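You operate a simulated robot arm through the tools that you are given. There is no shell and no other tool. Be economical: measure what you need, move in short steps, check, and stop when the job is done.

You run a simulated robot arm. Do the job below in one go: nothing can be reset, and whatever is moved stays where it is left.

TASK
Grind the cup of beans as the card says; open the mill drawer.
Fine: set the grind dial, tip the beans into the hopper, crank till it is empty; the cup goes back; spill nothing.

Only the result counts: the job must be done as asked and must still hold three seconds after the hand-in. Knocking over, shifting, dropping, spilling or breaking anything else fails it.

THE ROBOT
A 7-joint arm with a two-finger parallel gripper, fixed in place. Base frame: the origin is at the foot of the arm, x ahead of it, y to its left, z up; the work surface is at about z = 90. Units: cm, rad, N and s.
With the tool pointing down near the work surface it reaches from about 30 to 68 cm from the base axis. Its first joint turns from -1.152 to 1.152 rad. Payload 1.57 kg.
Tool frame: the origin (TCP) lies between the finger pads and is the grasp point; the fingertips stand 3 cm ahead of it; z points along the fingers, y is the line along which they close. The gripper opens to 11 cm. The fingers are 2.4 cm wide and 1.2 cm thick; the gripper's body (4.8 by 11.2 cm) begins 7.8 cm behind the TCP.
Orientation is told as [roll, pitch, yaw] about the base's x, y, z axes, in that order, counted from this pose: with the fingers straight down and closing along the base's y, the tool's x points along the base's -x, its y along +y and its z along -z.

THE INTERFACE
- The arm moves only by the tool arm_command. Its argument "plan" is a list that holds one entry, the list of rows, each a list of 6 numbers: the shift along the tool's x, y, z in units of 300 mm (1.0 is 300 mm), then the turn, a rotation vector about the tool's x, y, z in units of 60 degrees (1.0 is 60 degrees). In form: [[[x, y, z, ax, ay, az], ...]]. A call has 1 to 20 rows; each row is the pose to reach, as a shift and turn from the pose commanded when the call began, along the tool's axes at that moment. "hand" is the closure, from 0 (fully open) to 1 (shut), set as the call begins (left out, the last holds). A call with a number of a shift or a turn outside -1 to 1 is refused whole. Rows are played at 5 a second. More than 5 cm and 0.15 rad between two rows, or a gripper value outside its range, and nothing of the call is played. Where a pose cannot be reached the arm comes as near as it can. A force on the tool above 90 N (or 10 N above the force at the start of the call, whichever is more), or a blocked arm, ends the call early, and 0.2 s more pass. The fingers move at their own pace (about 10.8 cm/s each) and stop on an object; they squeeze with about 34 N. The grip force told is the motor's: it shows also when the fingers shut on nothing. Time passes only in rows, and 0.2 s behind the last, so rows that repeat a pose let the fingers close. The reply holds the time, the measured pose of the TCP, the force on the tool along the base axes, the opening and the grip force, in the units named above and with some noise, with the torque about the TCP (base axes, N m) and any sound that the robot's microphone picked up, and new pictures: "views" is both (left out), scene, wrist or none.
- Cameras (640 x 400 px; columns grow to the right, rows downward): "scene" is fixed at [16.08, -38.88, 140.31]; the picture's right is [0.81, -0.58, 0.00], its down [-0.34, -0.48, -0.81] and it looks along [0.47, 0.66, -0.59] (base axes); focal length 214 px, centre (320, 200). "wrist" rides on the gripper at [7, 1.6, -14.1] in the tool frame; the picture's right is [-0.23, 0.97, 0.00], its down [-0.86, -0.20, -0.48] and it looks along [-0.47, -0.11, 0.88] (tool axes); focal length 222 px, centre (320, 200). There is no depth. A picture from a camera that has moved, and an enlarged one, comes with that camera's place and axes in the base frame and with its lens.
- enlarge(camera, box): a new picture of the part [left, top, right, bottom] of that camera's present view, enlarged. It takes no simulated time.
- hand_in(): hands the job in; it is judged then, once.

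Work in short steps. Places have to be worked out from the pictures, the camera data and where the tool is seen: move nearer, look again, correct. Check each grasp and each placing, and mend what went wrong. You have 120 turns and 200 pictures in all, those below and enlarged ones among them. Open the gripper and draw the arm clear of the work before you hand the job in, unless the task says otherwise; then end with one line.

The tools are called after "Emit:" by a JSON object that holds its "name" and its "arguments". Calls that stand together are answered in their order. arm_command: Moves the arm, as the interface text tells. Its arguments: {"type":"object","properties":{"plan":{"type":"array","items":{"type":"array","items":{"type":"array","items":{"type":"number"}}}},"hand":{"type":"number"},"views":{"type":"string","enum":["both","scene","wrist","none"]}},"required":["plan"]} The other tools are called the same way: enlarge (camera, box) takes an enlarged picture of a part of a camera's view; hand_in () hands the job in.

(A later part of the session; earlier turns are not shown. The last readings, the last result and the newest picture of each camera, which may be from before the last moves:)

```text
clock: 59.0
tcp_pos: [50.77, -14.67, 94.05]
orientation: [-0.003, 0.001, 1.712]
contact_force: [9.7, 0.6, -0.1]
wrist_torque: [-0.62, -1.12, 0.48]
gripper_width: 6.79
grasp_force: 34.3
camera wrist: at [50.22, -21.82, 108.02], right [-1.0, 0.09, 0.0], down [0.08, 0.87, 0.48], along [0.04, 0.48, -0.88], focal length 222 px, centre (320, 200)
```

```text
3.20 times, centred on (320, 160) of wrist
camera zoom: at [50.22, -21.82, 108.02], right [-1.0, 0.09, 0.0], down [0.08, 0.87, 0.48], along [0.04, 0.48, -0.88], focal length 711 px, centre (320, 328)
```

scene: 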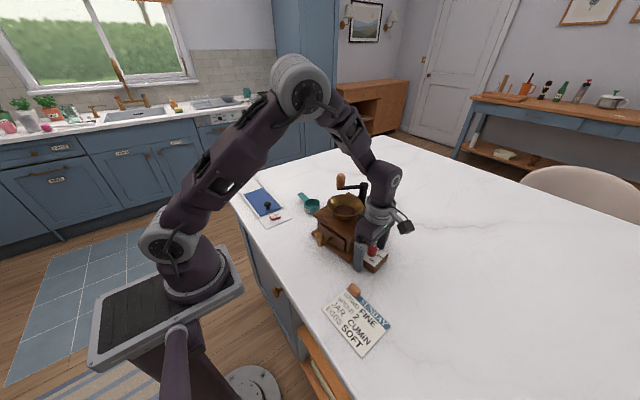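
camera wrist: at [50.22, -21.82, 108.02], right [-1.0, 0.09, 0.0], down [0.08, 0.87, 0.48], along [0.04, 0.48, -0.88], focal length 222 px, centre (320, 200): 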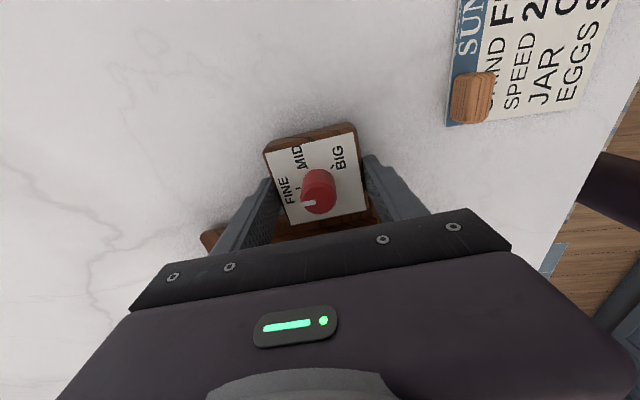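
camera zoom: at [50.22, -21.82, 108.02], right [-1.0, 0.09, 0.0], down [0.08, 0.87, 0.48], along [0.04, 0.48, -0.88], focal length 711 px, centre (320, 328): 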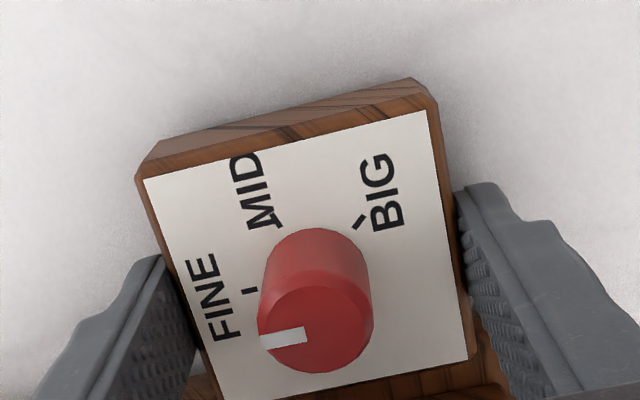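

Block held (6.79 cm). Sliding the mill back: (−2.6,+1.3) cm and −8.3°.

Emit:
{"name": "arm_command", "arguments": {"plan": [[[-0.0069, 0.01, 0, 0, 0, 0.0173], [-0.0138, 0.02, 0, 0, 0, 0.0345], [-0.0207, 0.03, 0, 0, 0, 0.0518], [-0.0276, 0.04, 0, 0, 0, 0.069], [-0.0344, 0.05, 0, 0, 0, 0.0863], [-0.0413, 0.06, 0, 0, 0, 0.1035], [-0.0482, 0.07, 0, 0, 0, 0.1208], [-0.0551, 0.0797, 0, 0, 0, 0.138], [-0.0551, 0.0797, 0, 0, 0, 0.138]]], "views": "both"}}

Emit:
{"name": "enlarge", "arguments": {"camera": "scene", "box": [280, 150, 400, 280]}}

Emit:
{"name": "enlarge", "arguments": {"camera": "wrist", "box": [220, 100, 420, 220]}}

```text
clock: 61.0
tcp_pos: [48.16, -13.33, 93.93]
orientation: [-0.001, -0.002, 1.566]
contact_force: [18.2, -4.0, 1.6]
wrist_torque: [0.65, -0.58, 0.01]
gripper_width: 6.8
grasp_force: 33.7
camera wrist: at [46.57, -20.35, 108.01], right [-0.97, 0.23, 0.0], down [0.2, 0.85, 0.48], along [0.11, 0.47, -0.88], focal length 222 px, centre (320, 200)
```

scene: 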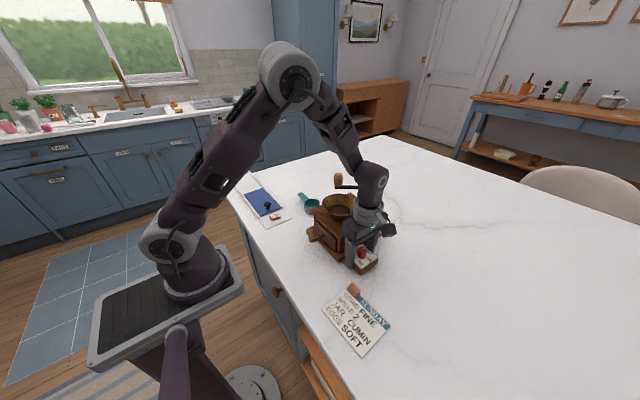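
wrist: 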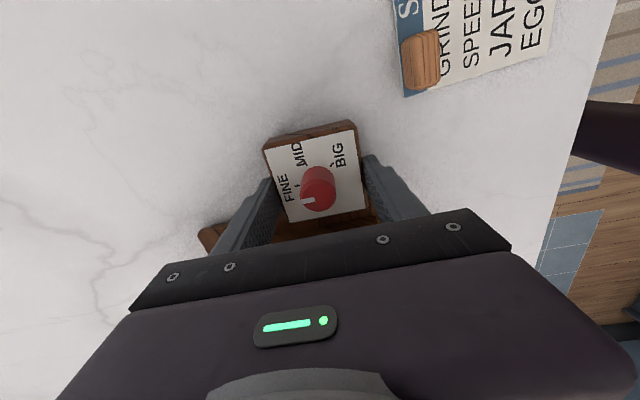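

```text
3.08 times, centred on (340, 215) of scene
camera zoom: at [16.12, -38.89, 140.31], right [0.81, -0.58, 0.0], down [-0.34, -0.48, -0.81], along [0.47, 0.66, -0.59], focal length 660 px, centre (258, 154)
```

zoom: 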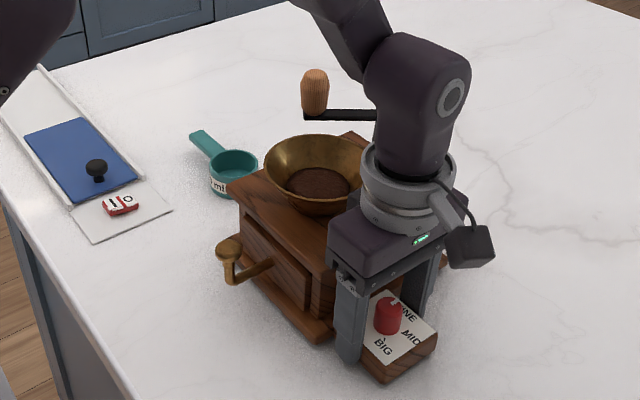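

```text
3.20 times, centred on (320, 160) of wrist
camera zoom: at [46.57, -20.35, 108.01], right [-0.97, 0.23, 0.0], down [0.2, 0.85, 0.48], along [0.11, 0.47, -0.88], focal length 711 px, centre (320, 328)
```

zoom: 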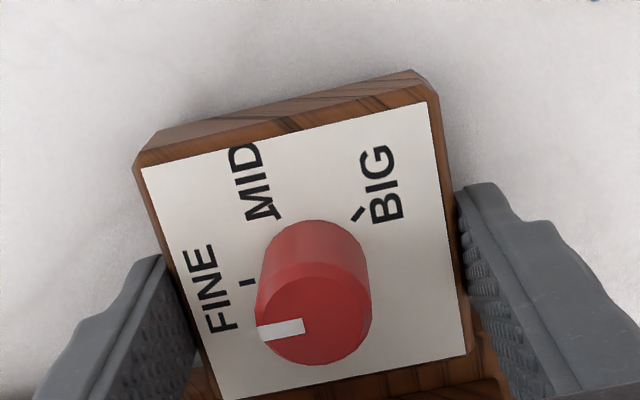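

Close to the original picture; zooming in on the mill's left side to compare corners.

Emit:
{"name": "enlarge", "arguments": {"camera": "scene", "box": [290, 180, 390, 280]}}

```text
4.00 times, centred on (340, 230) of scene
camera zoom: at [16.12, -38.89, 140.31], right [0.81, -0.58, 0.0], down [-0.34, -0.48, -0.81], along [0.47, 0.66, -0.59], focal length 858 px, centre (240, 80)
```

zoom: 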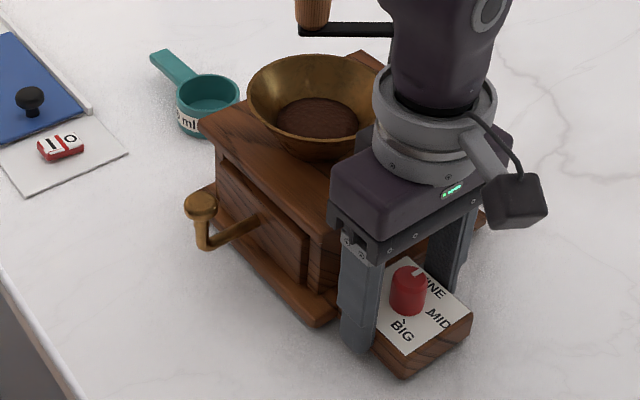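

Remaining error is about 0.3–0.4 cm; nudging a little further.

Emit:
{"name": "arm_command", "arguments": {"plan": [[[-0.004, 0.005, 0, 0, 0, 0.008], [-0.008, 0.01, 0, 0, 0, 0.012], [-0.01, 0.0125, 0, 0, 0, 0.017], [-0.01, 0.0125, 0, 0, 0, 0.017]]], "views": "none"}}

Emit:
{"name": "arm_command", "arguments": {"plan": [[[0, 0, 0, 0, 0, 0], [0, 0, 0, 0, 0, 0], [0, 0, 0, 0, 0, 0]]], "hand": 0.15, "views": "none"}}

Emit:
{"name": "arm_command", "arguments": {"plan": [[[0, 0, -0.15, 0, 0, 0], [0, 0, -0.3, 0, 0, 0], [0, 0, -0.45, 0, 0, 0], [0, 0, -0.6, 0, 0, 0], [0, 0, -0.75, 0, 0, 0.125], [0, 0, -0.9, 0, 0, 0.25], [0, 0, -0.9, 0, 0, 0.375], [0, 0, -0.9, 0, 0, 0.5], [0, 0, -0.9, 0, 0, 0.625], [0, 0, -0.9, 0, 0, 0.75], [0, 0, -0.9, 0, 0, 0.875], [0, 0, -0.9, 0, 0, 1.0], [0, 0, -0.9, 0, 0, 1.0]]], "views": "scene"}}

Emit:
{"name": "enlarge", "arguments": {"camera": "scene", "box": [280, 150, 400, 280]}}

```text
clock: 62.0
tcp_pos: [47.83, -13.31, 93.97]
orientation: [-0.003, 0.001, 1.547]
contact_force: [20.9, -14.2, 6.5]
wrist_torque: [-0.79, -0.05, 0.05]
gripper_width: 6.79
grasp_force: 34.0
```

```text
clock: 62.8
tcp_pos: [47.73, -13.26, 94.02]
orientation: [-0.001, 0.0, 1.547]
contact_force: [0.6, -0.7, -0.4]
wrist_torque: [0.01, 0.03, -0.01]
gripper_width: 9.33
grasp_force: 0.0
```

```text
clock: 65.6
tcp_pos: [47.69, -13.24, 120.85]
orientation: [0.002, 0.0, 0.498]
contact_force: [-0.6, -0.3, -0.3]
wrist_torque: [-0.01, -0.03, -0.03]
gripper_width: 9.35
grasp_force: 0.0
```

scene: 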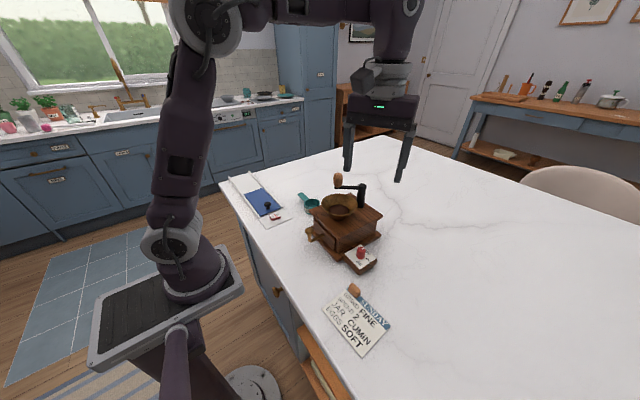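

```text
3.08 times, centred on (340, 215) of scene
camera zoom: at [16.08, -38.88, 140.31], right [0.81, -0.58, 0.0], down [-0.34, -0.48, -0.81], along [0.47, 0.66, -0.59], focal length 660 px, centre (258, 154)
```

zoom: 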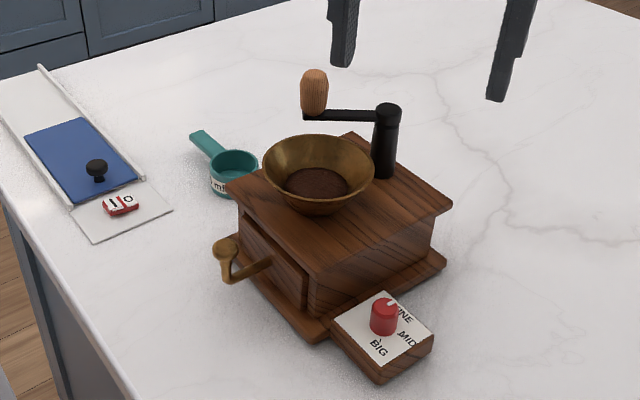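

The mill is back on its original pixels (within ~0.15 cm), dial still FINE. Moving to view the crank knob with yaw 0.

Emit:
{"name": "arm_command", "arguments": {"plan": [[[-0.0625, 0.101, 0, 0, 0, 0.119], [-0.125, 0.202, 0, 0, 0, 0.238], [-0.1875, 0.302, 0, 0, 0, 0.357], [-0.25, 0.403, 0, 0, 0, 0.475], [-0.25, 0.403, 0, 0, 0, 0.475]]], "hand": 0.55, "views": "wrist"}}

Emit:
{"name": "enlarge", "arguments": {"camera": "wrist", "box": [240, 90, 400, 220]}}

```text
clock: 66.8
tcp_pos: [48.53, 1.17, 120.91]
orientation: [-0.001, 0.001, 0.002]
contact_force: [-0.2, 0.0, -0.1]
wrist_torque: [-0.01, 0.0, -0.01]
gripper_width: 4.94
grasp_force: 0.1
camera wrist: at [41.61, 2.81, 134.94], right [0.22, 0.97, 0.0], down [0.86, -0.2, 0.48], along [0.47, -0.11, -0.88], focal length 222 px, centre (320, 200)
```

wrist: 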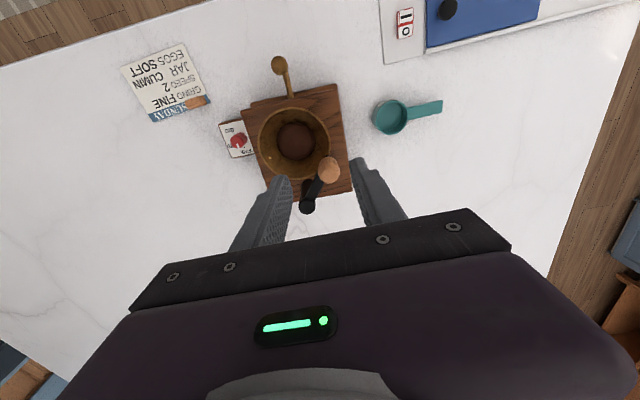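

```text
3.08 times, centred on (320, 155) of wrist
camera zoom: at [41.61, 2.81, 134.94], right [0.22, 0.97, 0.0], down [0.86, -0.2, 0.48], along [0.47, -0.11, -0.88], focal length 684 px, centre (320, 338)
```

zoom: 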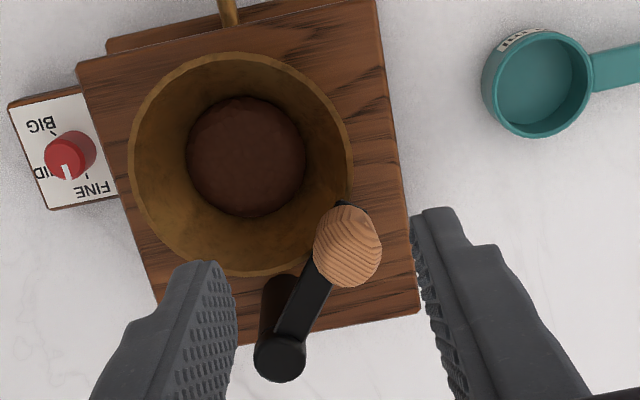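

Knob at ≈(51.6,1.7), post ≈(57.2,−2.6), R≈7.05. Lowering onto the knob.

Emit:
{"name": "arm_command", "arguments": {"plan": [[[-0.103, 0.018, 0, 0, 0, 0], [-0.103, 0.018, 0.12, 0, 0, 0], [-0.103, 0.018, 0.24, 0, 0, 0], [-0.103, 0.018, 0.337, 0, 0, 0], [-0.103, 0.018, 0.337, 0, 0, 0]]], "views": "wrist"}}

Emit:
{"name": "enlarge", "arguments": {"camera": "wrist", "box": [240, 90, 400, 220]}}

```text
clock: 68.0
tcp_pos: [51.61, 1.34, 110.91]
orientation: [0.0, 0.001, 0.004]
contact_force: [-0.3, -0.1, 0.0]
wrist_torque: [-0.04, -0.01, 0.0]
gripper_width: 4.95
grasp_force: 0.1
camera wrist: at [44.73, 3.13, 124.89], right [0.22, 0.97, 0.0], down [0.86, -0.2, 0.48], along [0.47, -0.11, -0.88], focal length 222 px, centre (320, 200)
```

wrist: 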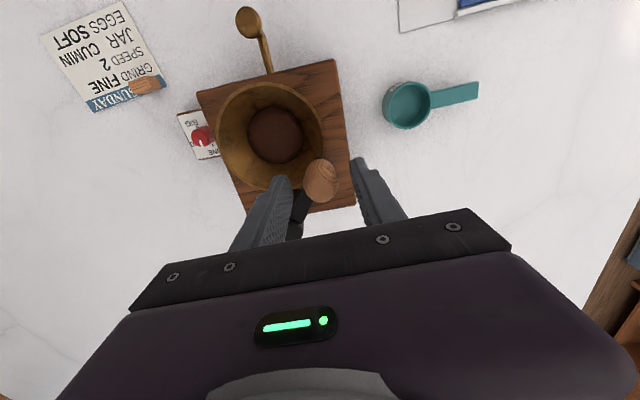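

```text
3.08 times, centred on (320, 155) of wrist
camera zoom: at [44.73, 3.13, 124.89], right [0.22, 0.97, 0.0], down [0.86, -0.2, 0.48], along [0.47, -0.11, -0.88], focal length 684 px, centre (320, 338)
```

zoom: 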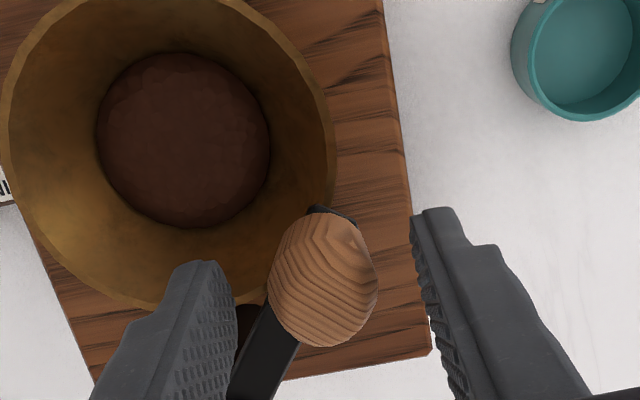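

Centred on the knob. Gripping, then 54° clockwise along the R=7.05 circle to check side loads.

Emit:
{"name": "arm_command", "arguments": {"plan": [[[0, 0, 0, 0, 0, 0], [0, 0, 0, 0, 0, 0], [0, 0, 0, 0, 0, 0]]], "hand": 1, "views": "none"}}

Emit:
{"name": "arm_command", "arguments": {"plan": [[[-0.0255, 0.0275, 0, 0, 0, 0], [-0.0527, 0.0513, 0, 0, 0, 0]]], "views": "none"}}

```text
clock: 68.8
tcp_pos: [51.61, 1.43, 110.91]
orientation: [-0.001, 0.002, 0.004]
contact_force: [-0.5, 0.9, -0.5]
wrist_torque: [0.02, -0.09, 0.0]
gripper_width: 2.7
grasp_force: 33.9
```

```text
clock: 69.4
tcp_pos: [53.16, 3.1, 110.92]
orientation: [-0.001, -0.001, 0.004]
contact_force: [-1.3, -2.7, -0.4]
wrist_torque: [-0.06, 0.56, 0.0]
gripper_width: 2.67
grasp_force: 33.6
```

Forces ≈3 N: good. Continuing to 89°.

Emit:
{"name": "arm_command", "arguments": {"plan": [[[-0.032, 0.0185, 0, 0, 0, 0], [-0.066, 0.0324, 0, 0, 0, 0], [-0.102, 0.041, 0, 0, 0, 0], [-0.1388, 0.0429, 0, 0, 0, 0]]], "views": "none"}}

```text
clock: 70.4
tcp_pos: [57.19, 4.22, 110.81]
orientation: [-0.001, -0.004, 0.004]
contact_force: [-1.7, -7.0, 20.2]
wrist_torque: [-0.11, 0.04, -0.04]
gripper_width: 2.69
grasp_force: 34.2
```

Lateral load is small, but +20 N in z suggests the fingertip touches the crank arm. Regripping 0.4 cm higher.

Emit:
{"name": "arm_command", "arguments": {"plan": [[[0, 0, 0, 0, 0, 0], [0, 0, -0.013, 0, 0, 0], [0, 0, -0.013, 0, 0, 0]]], "hand": 0.7, "views": "wrist"}}

Emit:
{"name": "enlarge", "arguments": {"camera": "wrist", "box": [220, 50, 420, 220]}}

Emit:
{"name": "enlarge", "arguments": {"camera": "scene", "box": [290, 150, 400, 260]}}

```text
clock: 71.2
tcp_pos: [57.23, 4.43, 111.16]
orientation: [-0.001, 0.0, 0.004]
contact_force: [-0.9, -0.7, -1.0]
wrist_torque: [0.05, 0.0, 0.02]
gripper_width: 3.29
grasp_force: 0.0
camera wrist: at [50.31, 6.09, 125.19], right [0.22, 0.97, 0.0], down [0.86, -0.2, 0.48], along [0.47, -0.11, -0.88], focal length 222 px, centre (320, 200)
```

wrist: 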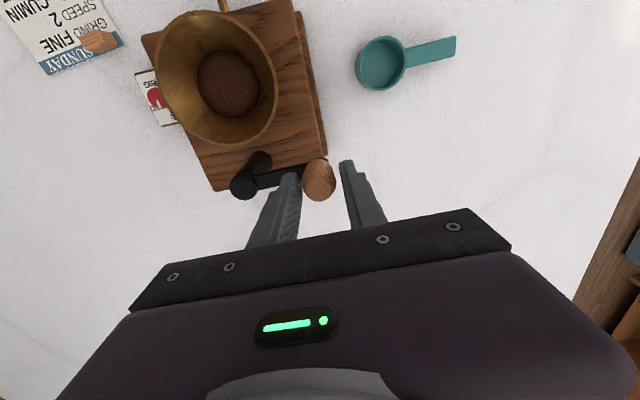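

```text
2.35 times, centred on (320, 135) of wrist
camera zoom: at [50.31, 6.09, 125.19], right [0.22, 0.97, 0.0], down [0.86, -0.2, 0.48], along [0.47, -0.11, -0.88], focal length 523 px, centre (320, 353)
```

zoom: 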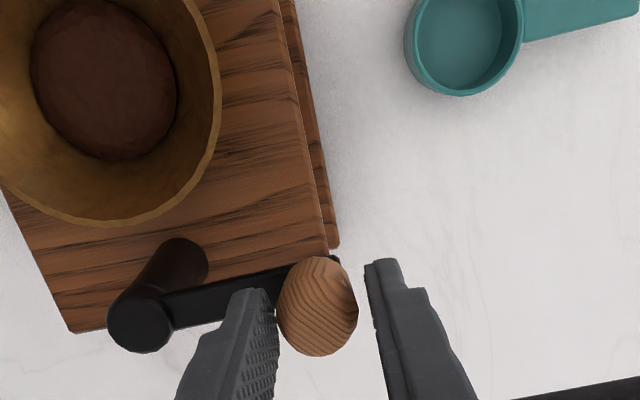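

```text
3.64 times, centred on (345, 205) of scene
camera zoom: at [16.08, -38.88, 140.31], right [0.81, -0.58, 0.0], down [-0.34, -0.48, -0.81], along [0.47, 0.66, -0.59], focal length 780 px, centre (229, 182)
```

zoom: 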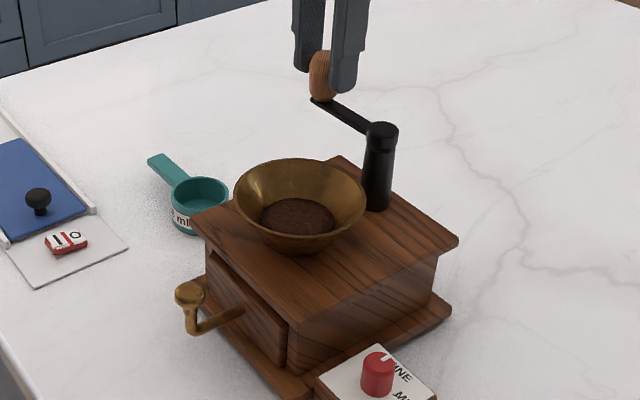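

The mill hasn't moved. Regripping and continuing clockwise to 0° on R=7.0.

Emit:
{"name": "arm_command", "arguments": {"plan": [[[0, 0, 0, 0, 0, 0], [0, 0, 0, 0, 0, 0], [0, 0, 0, 0, 0, 0]]], "hand": 1, "views": "none"}}

Emit:
{"name": "arm_command", "arguments": {"plan": [[[-0.0719, -0.0125, 0, 0, 0, 0], [-0.1365, -0.0465, 0, 0, 0, 0], [-0.1874, -0.0988, 0, 0, 0, 0]]], "views": "none"}}

```text
clock: 72.0
tcp_pos: [57.2, 4.29, 111.14]
orientation: [0.002, 0.0, 0.002]
contact_force: [-0.9, -7.7, 0.3]
wrist_torque: [-0.14, 0.06, 0.0]
gripper_width: 2.69
grasp_force: 34.3
```

```text
clock: 72.8
tcp_pos: [62.91, 1.44, 111.19]
orientation: [0.003, 0.001, 0.005]
contact_force: [-2.3, 0.1, 0.0]
wrist_torque: [0.1, -0.34, -0.02]
gripper_width: 2.69
grasp_force: 34.0
```

Forces near zero. Continuing round to −91°.

Emit:
{"name": "arm_command", "arguments": {"plan": [[[-0.0322, -0.0655, 0, 0, 0, 0], [-0.0426, -0.1378, 0, 0, 0, 0], [-0.0302, -0.2097, 0, 0, 0, 0], [0.0038, -0.2743, 0, 0, 0, 0]]], "views": "none"}}

Emit:
{"name": "arm_command", "arguments": {"plan": [[[0.0524, -0.0509, 0, 0, 0, 0], [0.1179, -0.0831, 0, 0, 0, 0], [0.1901, -0.0935, 0, 0, 0, 0]]], "views": "none"}}

```text
clock: 73.8
tcp_pos: [62.95, -7.08, 111.04]
orientation: [-0.004, -0.001, 0.001]
contact_force: [22.1, -15.7, -0.9]
wrist_torque: [-0.32, -0.14, 0.02]
gripper_width: 2.73
grasp_force: 33.8
```

```text
clock: 74.6
tcp_pos: [56.87, -9.45, 111.12]
orientation: [0.003, 0.008, 0.005]
contact_force: [1.0, -4.9, 0.4]
wrist_torque: [-0.03, 0.51, -0.01]
gripper_width: 2.68
grasp_force: 34.1
```

Emit:
{"name": "arm_command", "arguments": {"plan": [[[0.072, 0.0124, 0, 0, 0, 0], [0.1365, 0.0464, 0, 0, 0, 0], [0.1874, 0.0988, 0, 0, 0, 0]]], "views": "none"}}

Emit:
{"name": "arm_command", "arguments": {"plan": [[[0.0323, 0.0655, 0, 0, 0, 0], [0.0427, 0.1377, 0, 0, 0, 0], [0.0302, 0.2097, 0, 0, 0, 0]]], "views": "both"}}

Emit:
{"name": "enlarge", "arguments": {"camera": "scene", "box": [280, 150, 400, 280]}}

```text
clock: 75.4
tcp_pos: [51.53, -6.58, 111.14]
orientation: [-0.001, 0.002, 0.003]
contact_force: [-2.1, -3.4, -0.2]
wrist_torque: [0.0, -0.2, 0.01]
gripper_width: 2.69
grasp_force: 33.6
```

```text
clock: 76.2
tcp_pos: [50.52, -0.07, 111.16]
orientation: [0.0, -0.002, 0.005]
contact_force: [-18.9, 6.0, 1.4]
wrist_torque: [0.3, 0.31, 0.0]
gripper_width: 2.68
grasp_force: 34.4
camera wrist: at [43.61, 1.49, 125.24], right [0.22, 0.97, 0.0], down [0.86, -0.2, 0.48], along [0.47, -0.1, -0.88], focal length 222 px, centre (320, 200)
```

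scene: 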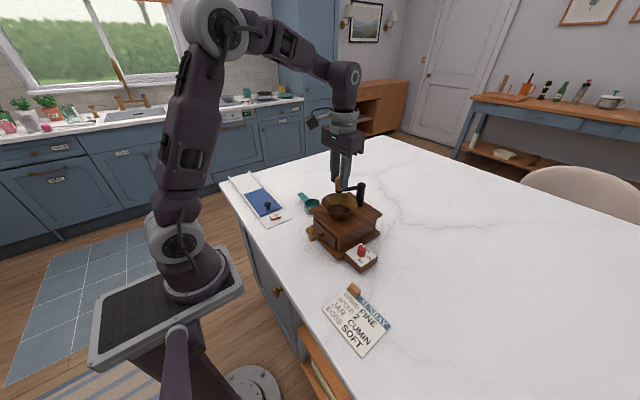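
wrist: 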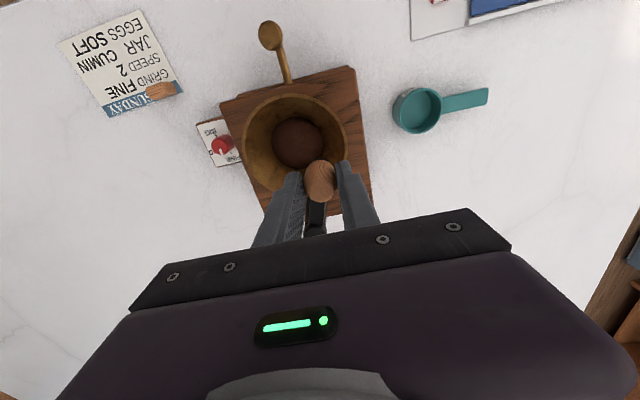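

```text
3.08 times, centred on (340, 215) of scene
camera zoom: at [16.03, -38.86, 140.33], right [0.81, -0.58, 0.0], down [-0.34, -0.48, -0.81], along [0.47, 0.66, -0.59], focal length 660 px, centre (258, 154)
```

zoom: 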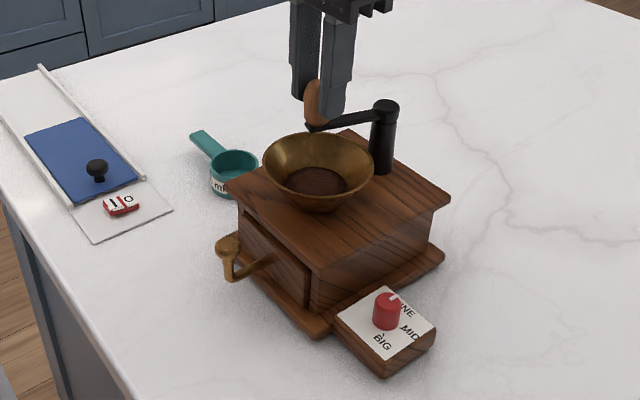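

One turn done and the bean level is dropping, but radial stiffness nudged the mill slightly. Better method: loosen to a cage (3.1 cm) with the fingers tangential and yaw following the crank, so no radial load. Aligning yaw to −16° and doing 60°.

Emit:
{"name": "arm_command", "arguments": {"plan": [[[0, 0, 0, 0, 0, 0], [0, 0, 0, 0, 0, 0.136], [0, 0, 0, 0, 0, 0.272], [0, 0, 0, 0, 0, 0.272]]], "hand": 0.718, "views": "none"}}

Emit:
{"name": "arm_command", "arguments": {"plan": [[[-0.0026, 0.0353, 0, 0, 0, 0.143], [-0.0105, 0.0697, 0, 0, 0, 0.286], [-0.0234, 0.1027, 0, 0, 0, 0.429], [-0.0411, 0.1333, 0, 0, 0, 0.571], [-0.0632, 0.161, 0, 0, 0, 0.714], [-0.0891, 0.185, 0, 0, 0, 0.857], [-0.1183, 0.205, 0, 0, 0, 1.0]]], "views": "both"}}

Emit:
{"name": "enlarge", "arguments": {"camera": "wrist", "box": [220, 50, 420, 220]}}

```text
clock: 77.2
tcp_pos: [50.64, -0.38, 111.16]
orientation: [0.002, 0.0, -0.282]
contact_force: [0.7, -0.3, 0.6]
wrist_torque: [0.01, -0.01, 0.02]
gripper_width: 3.11
grasp_force: 0.5
```

```text
clock: 78.8
tcp_pos: [55.72, 4.65, 111.04]
orientation: [0.0, -0.001, -1.332]
contact_force: [-1.6, -0.3, 0.5]
wrist_torque: [0.02, 0.03, -0.04]
gripper_width: 3.27
grasp_force: 0.9
camera wrist: at [55.72, 11.75, 125.23], right [1.0, 0.01, 0.0], down [0.01, -0.88, 0.48], along [0.01, -0.48, -0.88], focal length 222 px, centre (320, 200)
```

scene: 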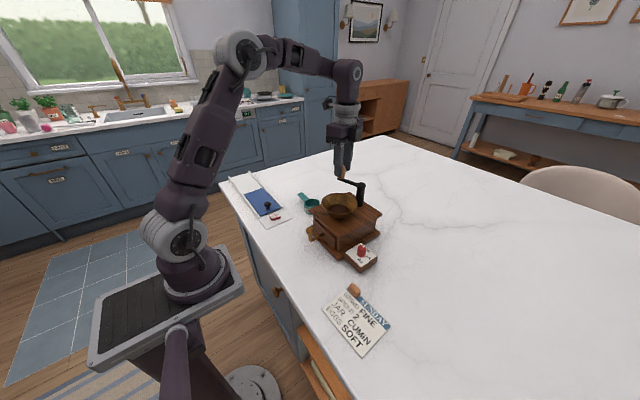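
wrist: 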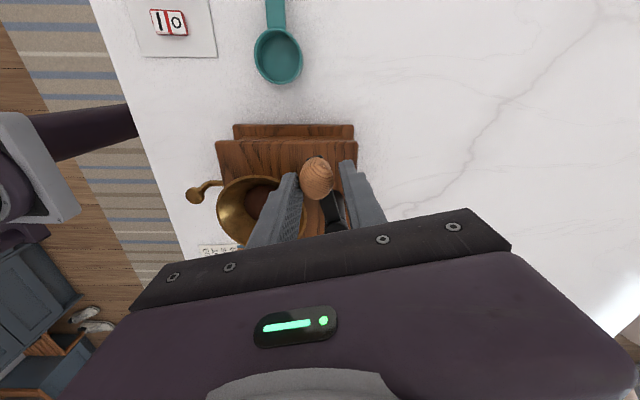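

```text
2.35 times, centred on (320, 135) of wrist
camera zoom: at [55.72, 11.75, 125.23], right [1.0, 0.01, 0.0], down [0.01, -0.88, 0.48], along [0.01, -0.48, -0.88], focal length 523 px, centre (320, 353)
```

zoom: 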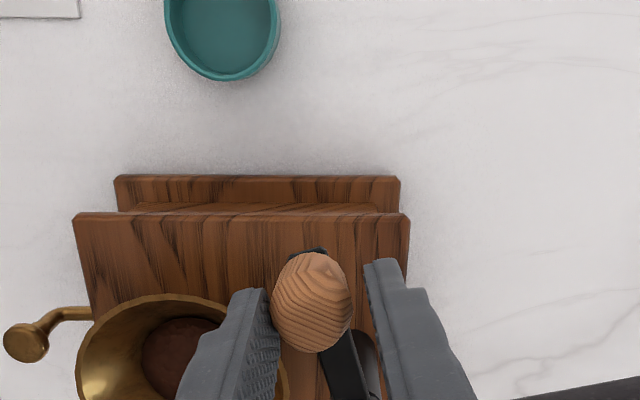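

Works with ~0 N load. Two more 60° arcs in the same tool-frame pattern.

Emit:
{"name": "arm_command", "arguments": {"plan": [[[-0.0026, 0.0353, 0, 0, 0, 0.143], [-0.0105, 0.0697, 0, 0, 0, 0.286], [-0.0234, 0.1027, 0, 0, 0, 0.429], [-0.0411, 0.1333, 0, 0, 0, 0.571], [-0.0632, 0.161, 0, 0, 0, 0.714], [-0.0891, 0.185, 0, 0, 0, 0.857], [-0.1183, 0.205, 0, 0, 0, 1.0]]], "views": "none"}}

Emit:
{"name": "arm_command", "arguments": {"plan": [[[-0.0026, 0.0353, 0, 0, 0, 0.143], [-0.0105, 0.0697, 0, 0, 0, 0.286], [-0.0234, 0.1027, 0, 0, 0, 0.429], [-0.0411, 0.1333, 0, 0, 0, 0.571]]], "views": "wrist"}}

```text
clock: 80.4
tcp_pos: [62.48, 2.66, 111.21]
orientation: [-0.001, 0.0, -2.378]
contact_force: [-1.5, 1.0, -0.3]
wrist_torque: [0.04, 0.02, 0.01]
gripper_width: 3.28
grasp_force: 0.8
```

```text
clock: 81.4
tcp_pos: [64.55, -1.22, 111.28]
orientation: [0.001, 0.001, -2.975]
contact_force: [-0.5, 2.2, 0.4]
wrist_torque: [0.07, -0.04, -0.01]
gripper_width: 3.29
grasp_force: 0.3
camera wrist: at [71.66, -1.56, 125.24], right [-0.06, -1.0, 0.0], down [-0.88, 0.06, 0.48], along [-0.48, 0.03, -0.88], focal length 222 px, centre (320, 200)
```

wrist: 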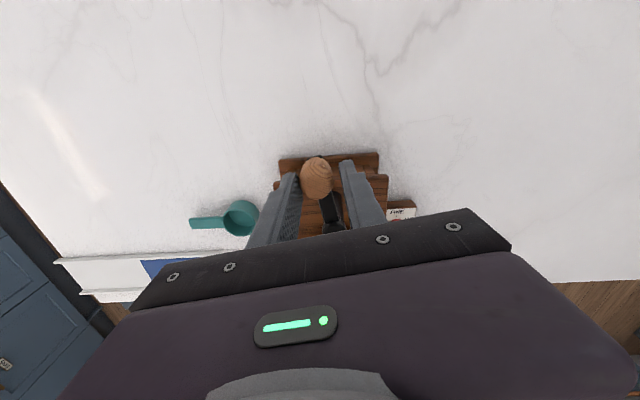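

Yaw −170° reached without trouble. Continuing two arcs.

Emit:
{"name": "arm_command", "arguments": {"plan": [[[-0.0026, 0.0353, 0, 0, 0, 0.143], [-0.0105, 0.0697, 0, 0, 0, 0.286], [-0.0234, 0.1027, 0, 0, 0, 0.429], [-0.0411, 0.1333, 0, 0, 0, 0.571], [-0.0632, 0.161, 0, 0, 0, 0.714], [-0.0891, 0.185, 0, 0, 0, 0.857], [-0.1183, 0.205, 0, 0, 0, 1.0]]], "views": "none"}}

Emit:
{"name": "arm_command", "arguments": {"plan": [[[-0.0026, 0.0353, 0, 0, 0, 0.143], [-0.0105, 0.0697, 0, 0, 0, 0.286], [-0.0234, 0.1027, 0, 0, 0, 0.429], [-0.0411, 0.1333, 0, 0, 0, 0.571]]], "views": "scene"}}

Emit:
{"name": "enlarge", "arguments": {"camera": "scene", "box": [280, 150, 400, 280]}}

```text
clock: 81.9
tcp_pos: [63.65, 1.92, 109.67]
orientation: [-0.182, -0.024, -3.055]
contact_force: [-3.8, -4.3, 8.7]
wrist_torque: [-0.26, 0.22, 0.07]
gripper_width: 3.37
grasp_force: 1.6
out of reach, approached as far as the arm can: row 1, 2
stopped in row 2: the force on the tool passed its limit at 159 N (the readings are from after the stop); the commanded pose is now the measured one
```

```text
clock: 82.4
tcp_pos: [63.63, 1.44, 109.8]
orientation: [-0.192, -0.012, 3.108]
contact_force: [0.4, 0.2, 0.8]
wrist_torque: [0.02, 0.03, 0.0]
gripper_width: 3.14
grasp_force: 0.0
out of reach, approached as far as the arm can: row 1, 2
stopped in row 2: the force on the tool passed its limit at 121 N (the readings are from after the stop); the commanded pose is now the measured one
```

scene: 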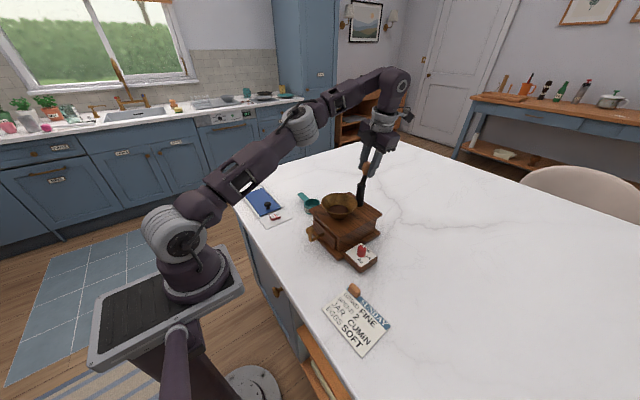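

```text
3.08 times, centred on (340, 215) of scene
camera zoom: at [16.08, -38.88, 140.31], right [0.81, -0.58, 0.0], down [-0.34, -0.48, -0.81], along [0.47, 0.66, -0.59], focal length 660 px, centre (258, 154)
```

zoom: 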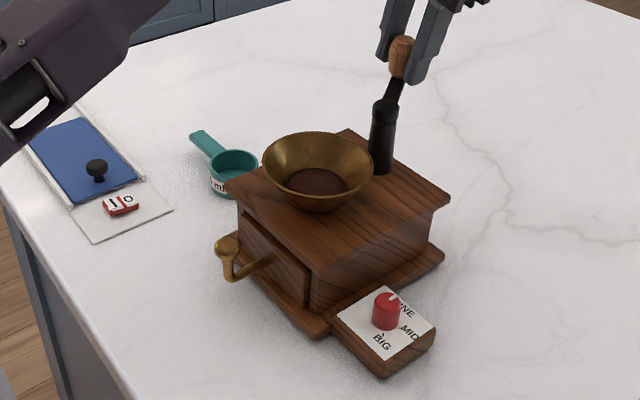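

The wrist hit its limit near −178°; the mill seems unmoved. Opening, lifting clear, then fixing the tool tilt.

Emit:
{"name": "arm_command", "arguments": {"plan": [[[0, 0, 0, 0, 0, 0], [0, 0, 0, 0, 0, 0], [0, 0, -0.12, 0, 0, 0], [0, 0, -0.22, 0, 0, 0]]], "hand": 0.5, "views": "none"}}

Emit:
{"name": "arm_command", "arguments": {"plan": [[[0, 0, 0, -0.09, 0, -0.1], [0, 0, 0, -0.183, 0, -0.2], [0, 0, 0, -0.183, 0, -0.2]]], "views": "none"}}

```text
clock: 83.4
tcp_pos: [61.53, 0.14, 114.42]
orientation: [-0.19, -0.013, 3.108]
contact_force: [-0.3, -0.4, -0.5]
wrist_torque: [-0.01, 0.05, -0.03]
gripper_width: 5.51
grasp_force: 0.0
out of reach, approached as far as the arm can: row 3, 4
```

```text
clock: 84.2
tcp_pos: [61.35, 0.27, 114.22]
orientation: [0.0, 0.007, -2.967]
contact_force: [0.0, 0.0, -0.2]
wrist_torque: [0.01, 0.01, -0.03]
gripper_width: 5.51
grasp_force: 0.1
```

Orientation is fixed (yaw −170°). I'm moving in and up, then rewinding yaw to about +35° for the next stroke.

Emit:
{"name": "arm_command", "arguments": {"plan": [[[-0.1, -0.018, -0.05, 0, 0, 0], [-0.197, -0.035, -0.133, 0, 0, 0], [-0.197, -0.035, -0.133, 0, 0, -0.14], [-0.197, -0.035, -0.133, 0, 0, -0.28], [-0.197, -0.035, -0.133, 0, 0, -0.42], [-0.197, -0.035, -0.133, 0, 0, -0.56], [-0.197, -0.035, -0.133, 0, 0, -0.7], [-0.197, -0.035, -0.133, 0, 0, -0.84], [-0.197, -0.035, -0.133, 0, 0, -0.98]]], "views": "none"}}

Emit:
{"name": "arm_command", "arguments": {"plan": [[[0, 0, 0, 0, 0, -0.14], [0, 0, 0, 0, 0, -0.28], [0, 0, 0, 0, 0, -0.42], [0, 0, 0, 0, 0, -0.56], [0, 0, 0, 0, 0, -0.7], [0, 0, 0, 0, 0, -0.84], [0, 0, 0, 0, 0, -0.98]]], "views": "none"}}

Emit:
{"name": "arm_command", "arguments": {"plan": [[[0, 0, 0, 0, 0, -0.14], [0, 0, 0, 0, 0, -0.28], [0, 0, 0, 0, 0, -0.42], [0, 0, 0, 0, 0, -0.56], [0, 0, 0, 0, 0, -0.7], [0, 0, 0, 0, 0, -0.84], [0, 0, 0, 0, 0, -0.98]]], "views": "wrist"}}

Emit:
{"name": "enlarge", "arguments": {"camera": "wrist", "box": [220, 50, 420, 230]}}

```text
clock: 86.2
tcp_pos: [55.38, 0.19, 118.31]
orientation: [0.007, 0.001, -1.941]
contact_force: [0.0, 0.5, 0.6]
wrist_torque: [0.0, 0.01, 0.03]
gripper_width: 5.52
grasp_force: 0.1
```

```text
clock: 87.8
tcp_pos: [55.38, 0.19, 118.29]
orientation: [0.006, -0.007, -0.917]
contact_force: [0.4, 0.3, 0.3]
wrist_torque: [0.0, -0.01, -0.02]
gripper_width: 5.52
grasp_force: 0.0
```

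```text
clock: 89.4
tcp_pos: [55.44, 0.09, 118.28]
orientation: [0.0, -0.006, 0.111]
contact_force: [0.4, 0.3, -0.4]
wrist_torque: [-0.01, 0.01, 0.0]
gripper_width: 5.49
grasp_force: 0.1
camera wrist: at [48.27, 1.11, 132.34], right [0.12, 0.99, 0.0], down [0.87, -0.1, 0.48], along [0.48, -0.06, -0.87], focal length 222 px, centre (320, 200)
```

wrist: 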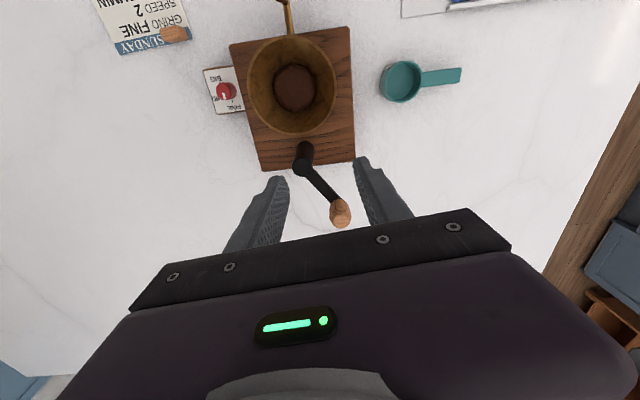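

```text
2.22 times, centred on (320, 140) of wrist
camera zoom: at [48.27, 1.11, 132.34], right [0.12, 0.99, 0.0], down [0.87, -0.1, 0.48], along [0.48, -0.06, -0.87], focal length 494 px, centre (320, 333)
```

zoom: 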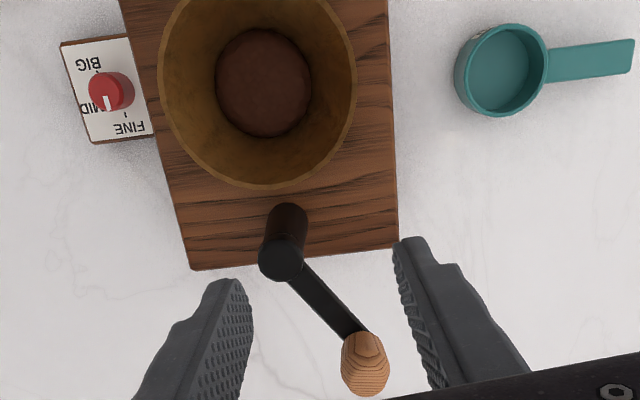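

Bean level is down (~0.47 of rim width vs 0.55; bare floor is 0.37). Knob is now at angle 34° (63.3,1.8), post (57.5,−2.15). Approaching it along the crank arm from inside with yaw 34°.

Emit:
{"name": "arm_command", "arguments": {"plan": [[[-0.033, -0.011, 0, 0, 0, -0.115], [-0.066, -0.022, 0, 0, 0, -0.23], [-0.1, -0.034, 0, 0, 0, -0.345], [-0.132, -0.045, 0, 0, 0, -0.46], [-0.132, -0.045, 0.12, 0, 0, -0.46], [-0.132, -0.045, 0.24, 0, 0, -0.46], [-0.2, -0.01, 0.24, 0, 0, -0.46], [-0.268, 0.025, 0.24, 0, 0, -0.46], [-0.268, 0.025, 0.24, 0, 0, -0.46]]], "views": "wrist"}}

Emit:
{"name": "enlarge", "arguments": {"camera": "wrist", "box": [220, 50, 420, 230]}}

```text
clock: 91.4
tcp_pos: [63.24, 1.88, 110.91]
orientation: [-0.005, -0.006, 0.592]
contact_force: [0.7, 0.4, -0.1]
wrist_torque: [-0.01, 0.03, 0.0]
gripper_width: 5.51
grasp_force: 0.0
camera wrist: at [56.67, -0.6, 124.94], right [-0.35, 0.94, 0.0], down [0.82, 0.31, 0.48], along [0.45, 0.17, -0.88], focal length 222 px, centre (320, 200)
```

wrist: 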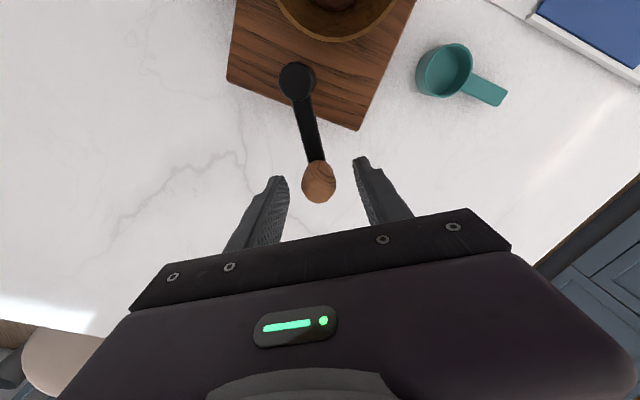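

```text
2.22 times, centred on (320, 140) of wrist
camera zoom: at [56.67, -0.6, 124.94], right [-0.35, 0.94, 0.0], down [0.82, 0.31, 0.48], along [0.45, 0.17, -0.88], focal length 494 px, centre (320, 333)
```

zoom: 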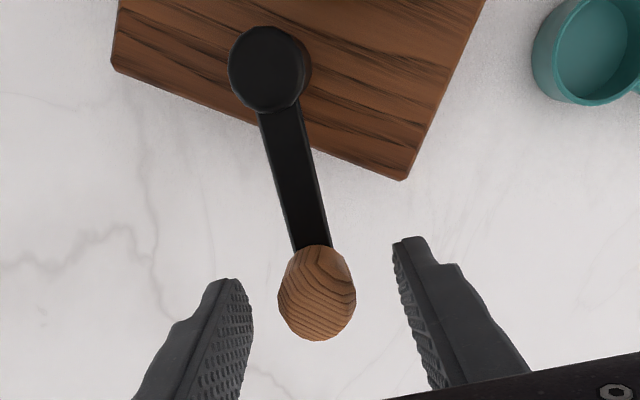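

Well placed. Caging and cranking 120°.

Emit:
{"name": "arm_command", "arguments": {"plan": [[[0, 0, 0, 0, 0, 0], [0, 0, 0, 0, 0, 0]]], "hand": 0.718, "views": "none"}}

Emit:
{"name": "arm_command", "arguments": {"plan": [[[0.0026, -0.0353, 0, 0, 0, 0.143], [0.0105, -0.0697, 0, 0, 0, 0.286], [0.0234, -0.1027, 0, 0, 0, 0.429], [0.0411, -0.1333, 0, 0, 0, 0.571], [0.0632, -0.161, 0, 0, 0, 0.714], [0.0891, -0.185, 0, 0, 0, 0.857], [0.1183, -0.205, 0, 0, 0, 1.0]]], "views": "none"}}

Emit:
{"name": "arm_command", "arguments": {"plan": [[[0.0026, -0.0353, 0, 0, 0, 0.143], [0.0105, -0.0697, 0, 0, 0, 0.286], [0.0234, -0.1027, 0, 0, 0, 0.429], [0.0411, -0.1333, 0, 0, 0, 0.571], [0.0632, -0.161, 0, 0, 0, 0.714], [0.0891, -0.185, 0, 0, 0, 0.857], [0.1183, -0.205, 0, 0, 0, 1.0]]], "views": "none"}}

```text
clock: 92.0
tcp_pos: [63.41, 1.86, 110.96]
orientation: [-0.002, -0.005, 0.591]
contact_force: [-0.2, -0.4, 1.2]
wrist_torque: [-0.02, -0.01, 0.01]
gripper_width: 3.1
grasp_force: 0.1
```

```text
clock: 93.6
tcp_pos: [63.99, -5.31, 111.26]
orientation: [0.002, -0.008, -0.459]
contact_force: [1.0, 1.6, -0.1]
wrist_torque: [0.07, -0.01, 0.0]
gripper_width: 3.27
grasp_force: 1.1
```

```text
clock: 95.2
tcp_pos: [57.92, -9.33, 111.01]
orientation: [0.005, -0.001, -1.508]
contact_force: [1.3, 0.2, -0.7]
wrist_torque: [0.0, -0.06, 0.02]
gripper_width: 3.23
grasp_force: 0.9
```

No load. Lifting, rewinding yaw by 180°, lowering again over the knob.

Emit:
{"name": "arm_command", "arguments": {"plan": [[[0, 0, 0, 0, 0, 0], [0, 0, -0.08, 0, 0, 0], [0, 0, -0.16, 0, 0, 0], [0, 0, -0.16, 0, 0, -0.143], [0, 0, -0.16, 0, 0, -0.286], [0, 0, -0.16, 0, 0, -0.429], [0, 0, -0.16, 0, 0, -0.571], [0, 0, -0.16, 0, 0, -0.714], [0, 0, -0.16, 0, 0, -0.857], [0, 0, -0.16, 0, 0, -1.0]]], "hand": 0.5, "views": "none"}}

Emit:
{"name": "arm_command", "arguments": {"plan": [[[0, 0, 0, 0, 0, -0.143], [0, 0, 0, 0, 0, -0.286], [0, 0, 0, 0, 0, -0.429], [0, 0, 0, 0, 0, -0.571], [0, 0, 0, 0, 0, -0.714], [0, 0, 0, 0, 0, -0.857], [0, 0, 0, 0, 0, -1.0]]], "views": "none"}}

Emit:
{"name": "arm_command", "arguments": {"plan": [[[0, 0, 0, 0, 0, -0.143], [0, 0, 0, 0, 0, -0.286], [0, 0, 0, 0, 0, -0.429], [0, 0, 0, 0, 0, -0.571], [0, 0, 0, 0, 0, -0.714], [0, 0, 0, 0, 0, -0.857], [0, 0, 0, 0, 0, -1.0], [0, 0, 0.08, 0, 0, -1.0], [0, 0, 0.16, 0, 0, -1.0], [0, 0, 0.16, 0, 0, -1.0]]], "views": "wrist"}}

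Emit:
{"name": "enlarge", "arguments": {"camera": "wrist", "box": [220, 70, 420, 240]}}

```text
clock: 97.4
tcp_pos: [58.01, -9.15, 115.89]
orientation: [0.005, -0.007, -0.451]
contact_force: [0.2, 0.1, -0.4]
wrist_torque: [0.01, -0.03, -0.02]
gripper_width: 5.5
grasp_force: 0.1
```

```text
clock: 99.0
tcp_pos: [57.98, -9.24, 115.93]
orientation: [-0.003, -0.003, 0.594]
contact_force: [-0.1, 0.3, -0.4]
wrist_torque: [-0.01, 0.02, 0.02]
gripper_width: 5.48
grasp_force: 0.0
```

```text
clock: 101.2
tcp_pos: [57.88, -9.33, 110.87]
orientation: [-0.007, 0.003, 1.638]
contact_force: [-0.3, 0.7, 1.0]
wrist_torque: [0.0, 0.01, 0.02]
gripper_width: 5.49
grasp_force: 0.1
camera wrist: at [56.81, -16.21, 125.03], right [-0.99, 0.16, -0.01], down [0.14, 0.87, 0.48], along [0.08, 0.47, -0.88], focal length 222 px, centre (320, 200)
```

wrist: 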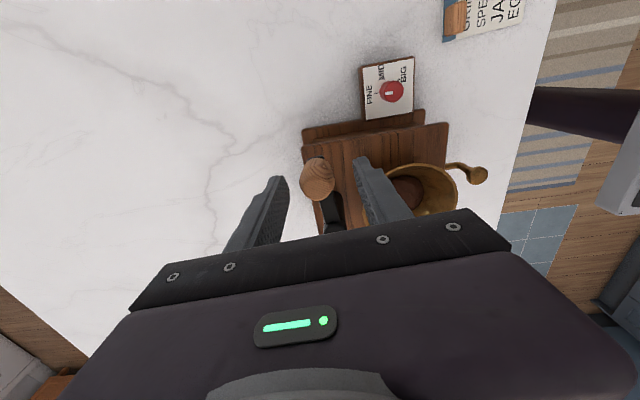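

```text
2.35 times, centred on (320, 155) of wrist
camera zoom: at [56.81, -16.21, 125.03], right [-0.99, 0.16, -0.01], down [0.14, 0.87, 0.48], along [0.08, 0.47, -0.88], focal length 523 px, centre (320, 306)
```

zoom: 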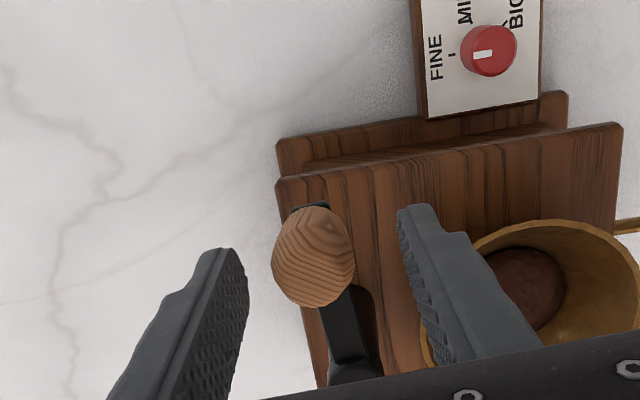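

In place. Cranking 180° (3 arcs), then rewinding again.

Emit:
{"name": "arm_command", "arguments": {"plan": [[[0, 0, 0, 0, 0, 0], [0, 0, 0, 0, 0, 0]]], "hand": 0.718, "views": "none"}}

Emit:
{"name": "arm_command", "arguments": {"plan": [[[-0.0026, 0.0353, 0, 0, 0, 0.143], [-0.0105, 0.0697, 0, 0, 0, 0.286], [-0.0234, 0.1027, 0, 0, 0, 0.429], [-0.0411, 0.1333, 0, 0, 0, 0.571], [-0.0632, 0.161, 0, 0, 0, 0.714], [-0.0891, 0.185, 0, 0, 0, 0.857], [-0.1183, 0.205, 0, 0, 0, 1.0]]], "views": "none"}}

Emit:
{"name": "arm_command", "arguments": {"plan": [[[-0.0026, 0.0353, 0, 0, 0, 0.143], [-0.0105, 0.0697, 0, 0, 0, 0.286], [-0.0234, 0.1027, 0, 0, 0, 0.429], [-0.0411, 0.1333, 0, 0, 0, 0.571], [-0.0632, 0.161, 0, 0, 0, 0.714], [-0.0891, 0.185, 0, 0, 0, 0.857], [-0.1183, 0.205, 0, 0, 0, 1.0]]], "views": "none"}}

Emit:
{"name": "arm_command", "arguments": {"plan": [[[-0.0026, 0.0353, 0, 0, 0, 0.143], [-0.0105, 0.0697, 0, 0, 0, 0.286], [-0.0234, 0.1027, 0, 0, 0, 0.429], [-0.0411, 0.1333, 0, 0, 0, 0.571], [-0.0632, 0.161, 0, 0, 0, 0.714], [-0.0891, 0.185, 0, 0, 0, 0.857], [-0.1183, 0.205, 0, 0, 0, 1.0]]], "views": "scene"}}

Emit:
{"name": "enlarge", "arguments": {"camera": "scene", "box": [280, 150, 400, 280]}}

```text
clock: 101.8
tcp_pos: [58.04, -9.13, 110.93]
orientation: [-0.008, 0.001, 1.64]
contact_force: [0.0, -0.6, 0.0]
wrist_torque: [0.04, -0.02, -0.01]
gripper_width: 3.09
grasp_force: 0.1
```

```text
clock: 103.4
tcp_pos: [51.62, -6.2, 110.93]
orientation: [-0.005, -0.007, 0.589]
contact_force: [1.2, -1.2, 1.1]
wrist_torque: [-0.04, -0.03, -0.01]
gripper_width: 3.29
grasp_force: 1.1
```

```text
clock: 105.0
tcp_pos: [50.93, 1.06, 111.01]
orientation: [0.002, -0.005, -0.46]
contact_force: [-0.8, -2.7, -0.3]
wrist_torque: [0.0, 0.03, 0.02]
gripper_width: 3.28
grasp_force: 0.7
```

```text
clock: 106.6
tcp_pos: [56.88, 4.91, 111.08]
orientation: [0.006, -0.002, -1.507]
contact_force: [-1.7, 0.0, 0.5]
wrist_torque: [-0.01, 0.02, 0.01]
gripper_width: 3.28
grasp_force: 0.8
```

scene: 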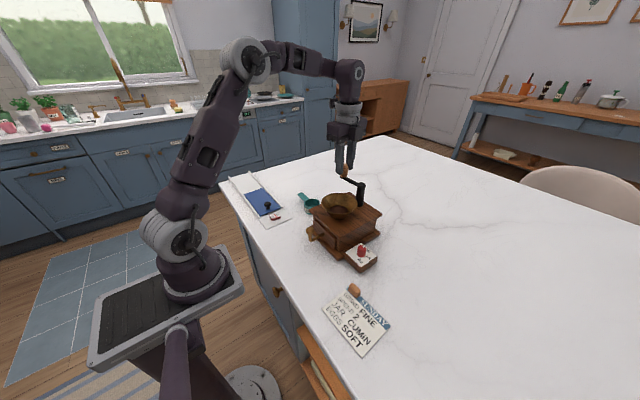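

```text
3.08 times, centred on (340, 215) of scene
camera zoom: at [16.07, -38.88, 140.31], right [0.81, -0.58, 0.0], down [-0.34, -0.48, -0.81], along [0.47, 0.66, -0.59], focal length 660 px, centre (258, 154)
```

zoom: 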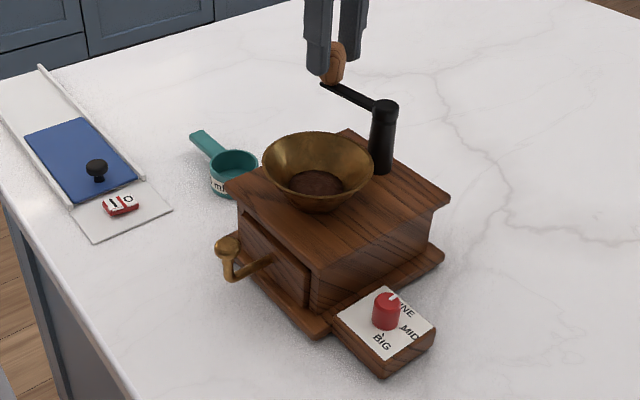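

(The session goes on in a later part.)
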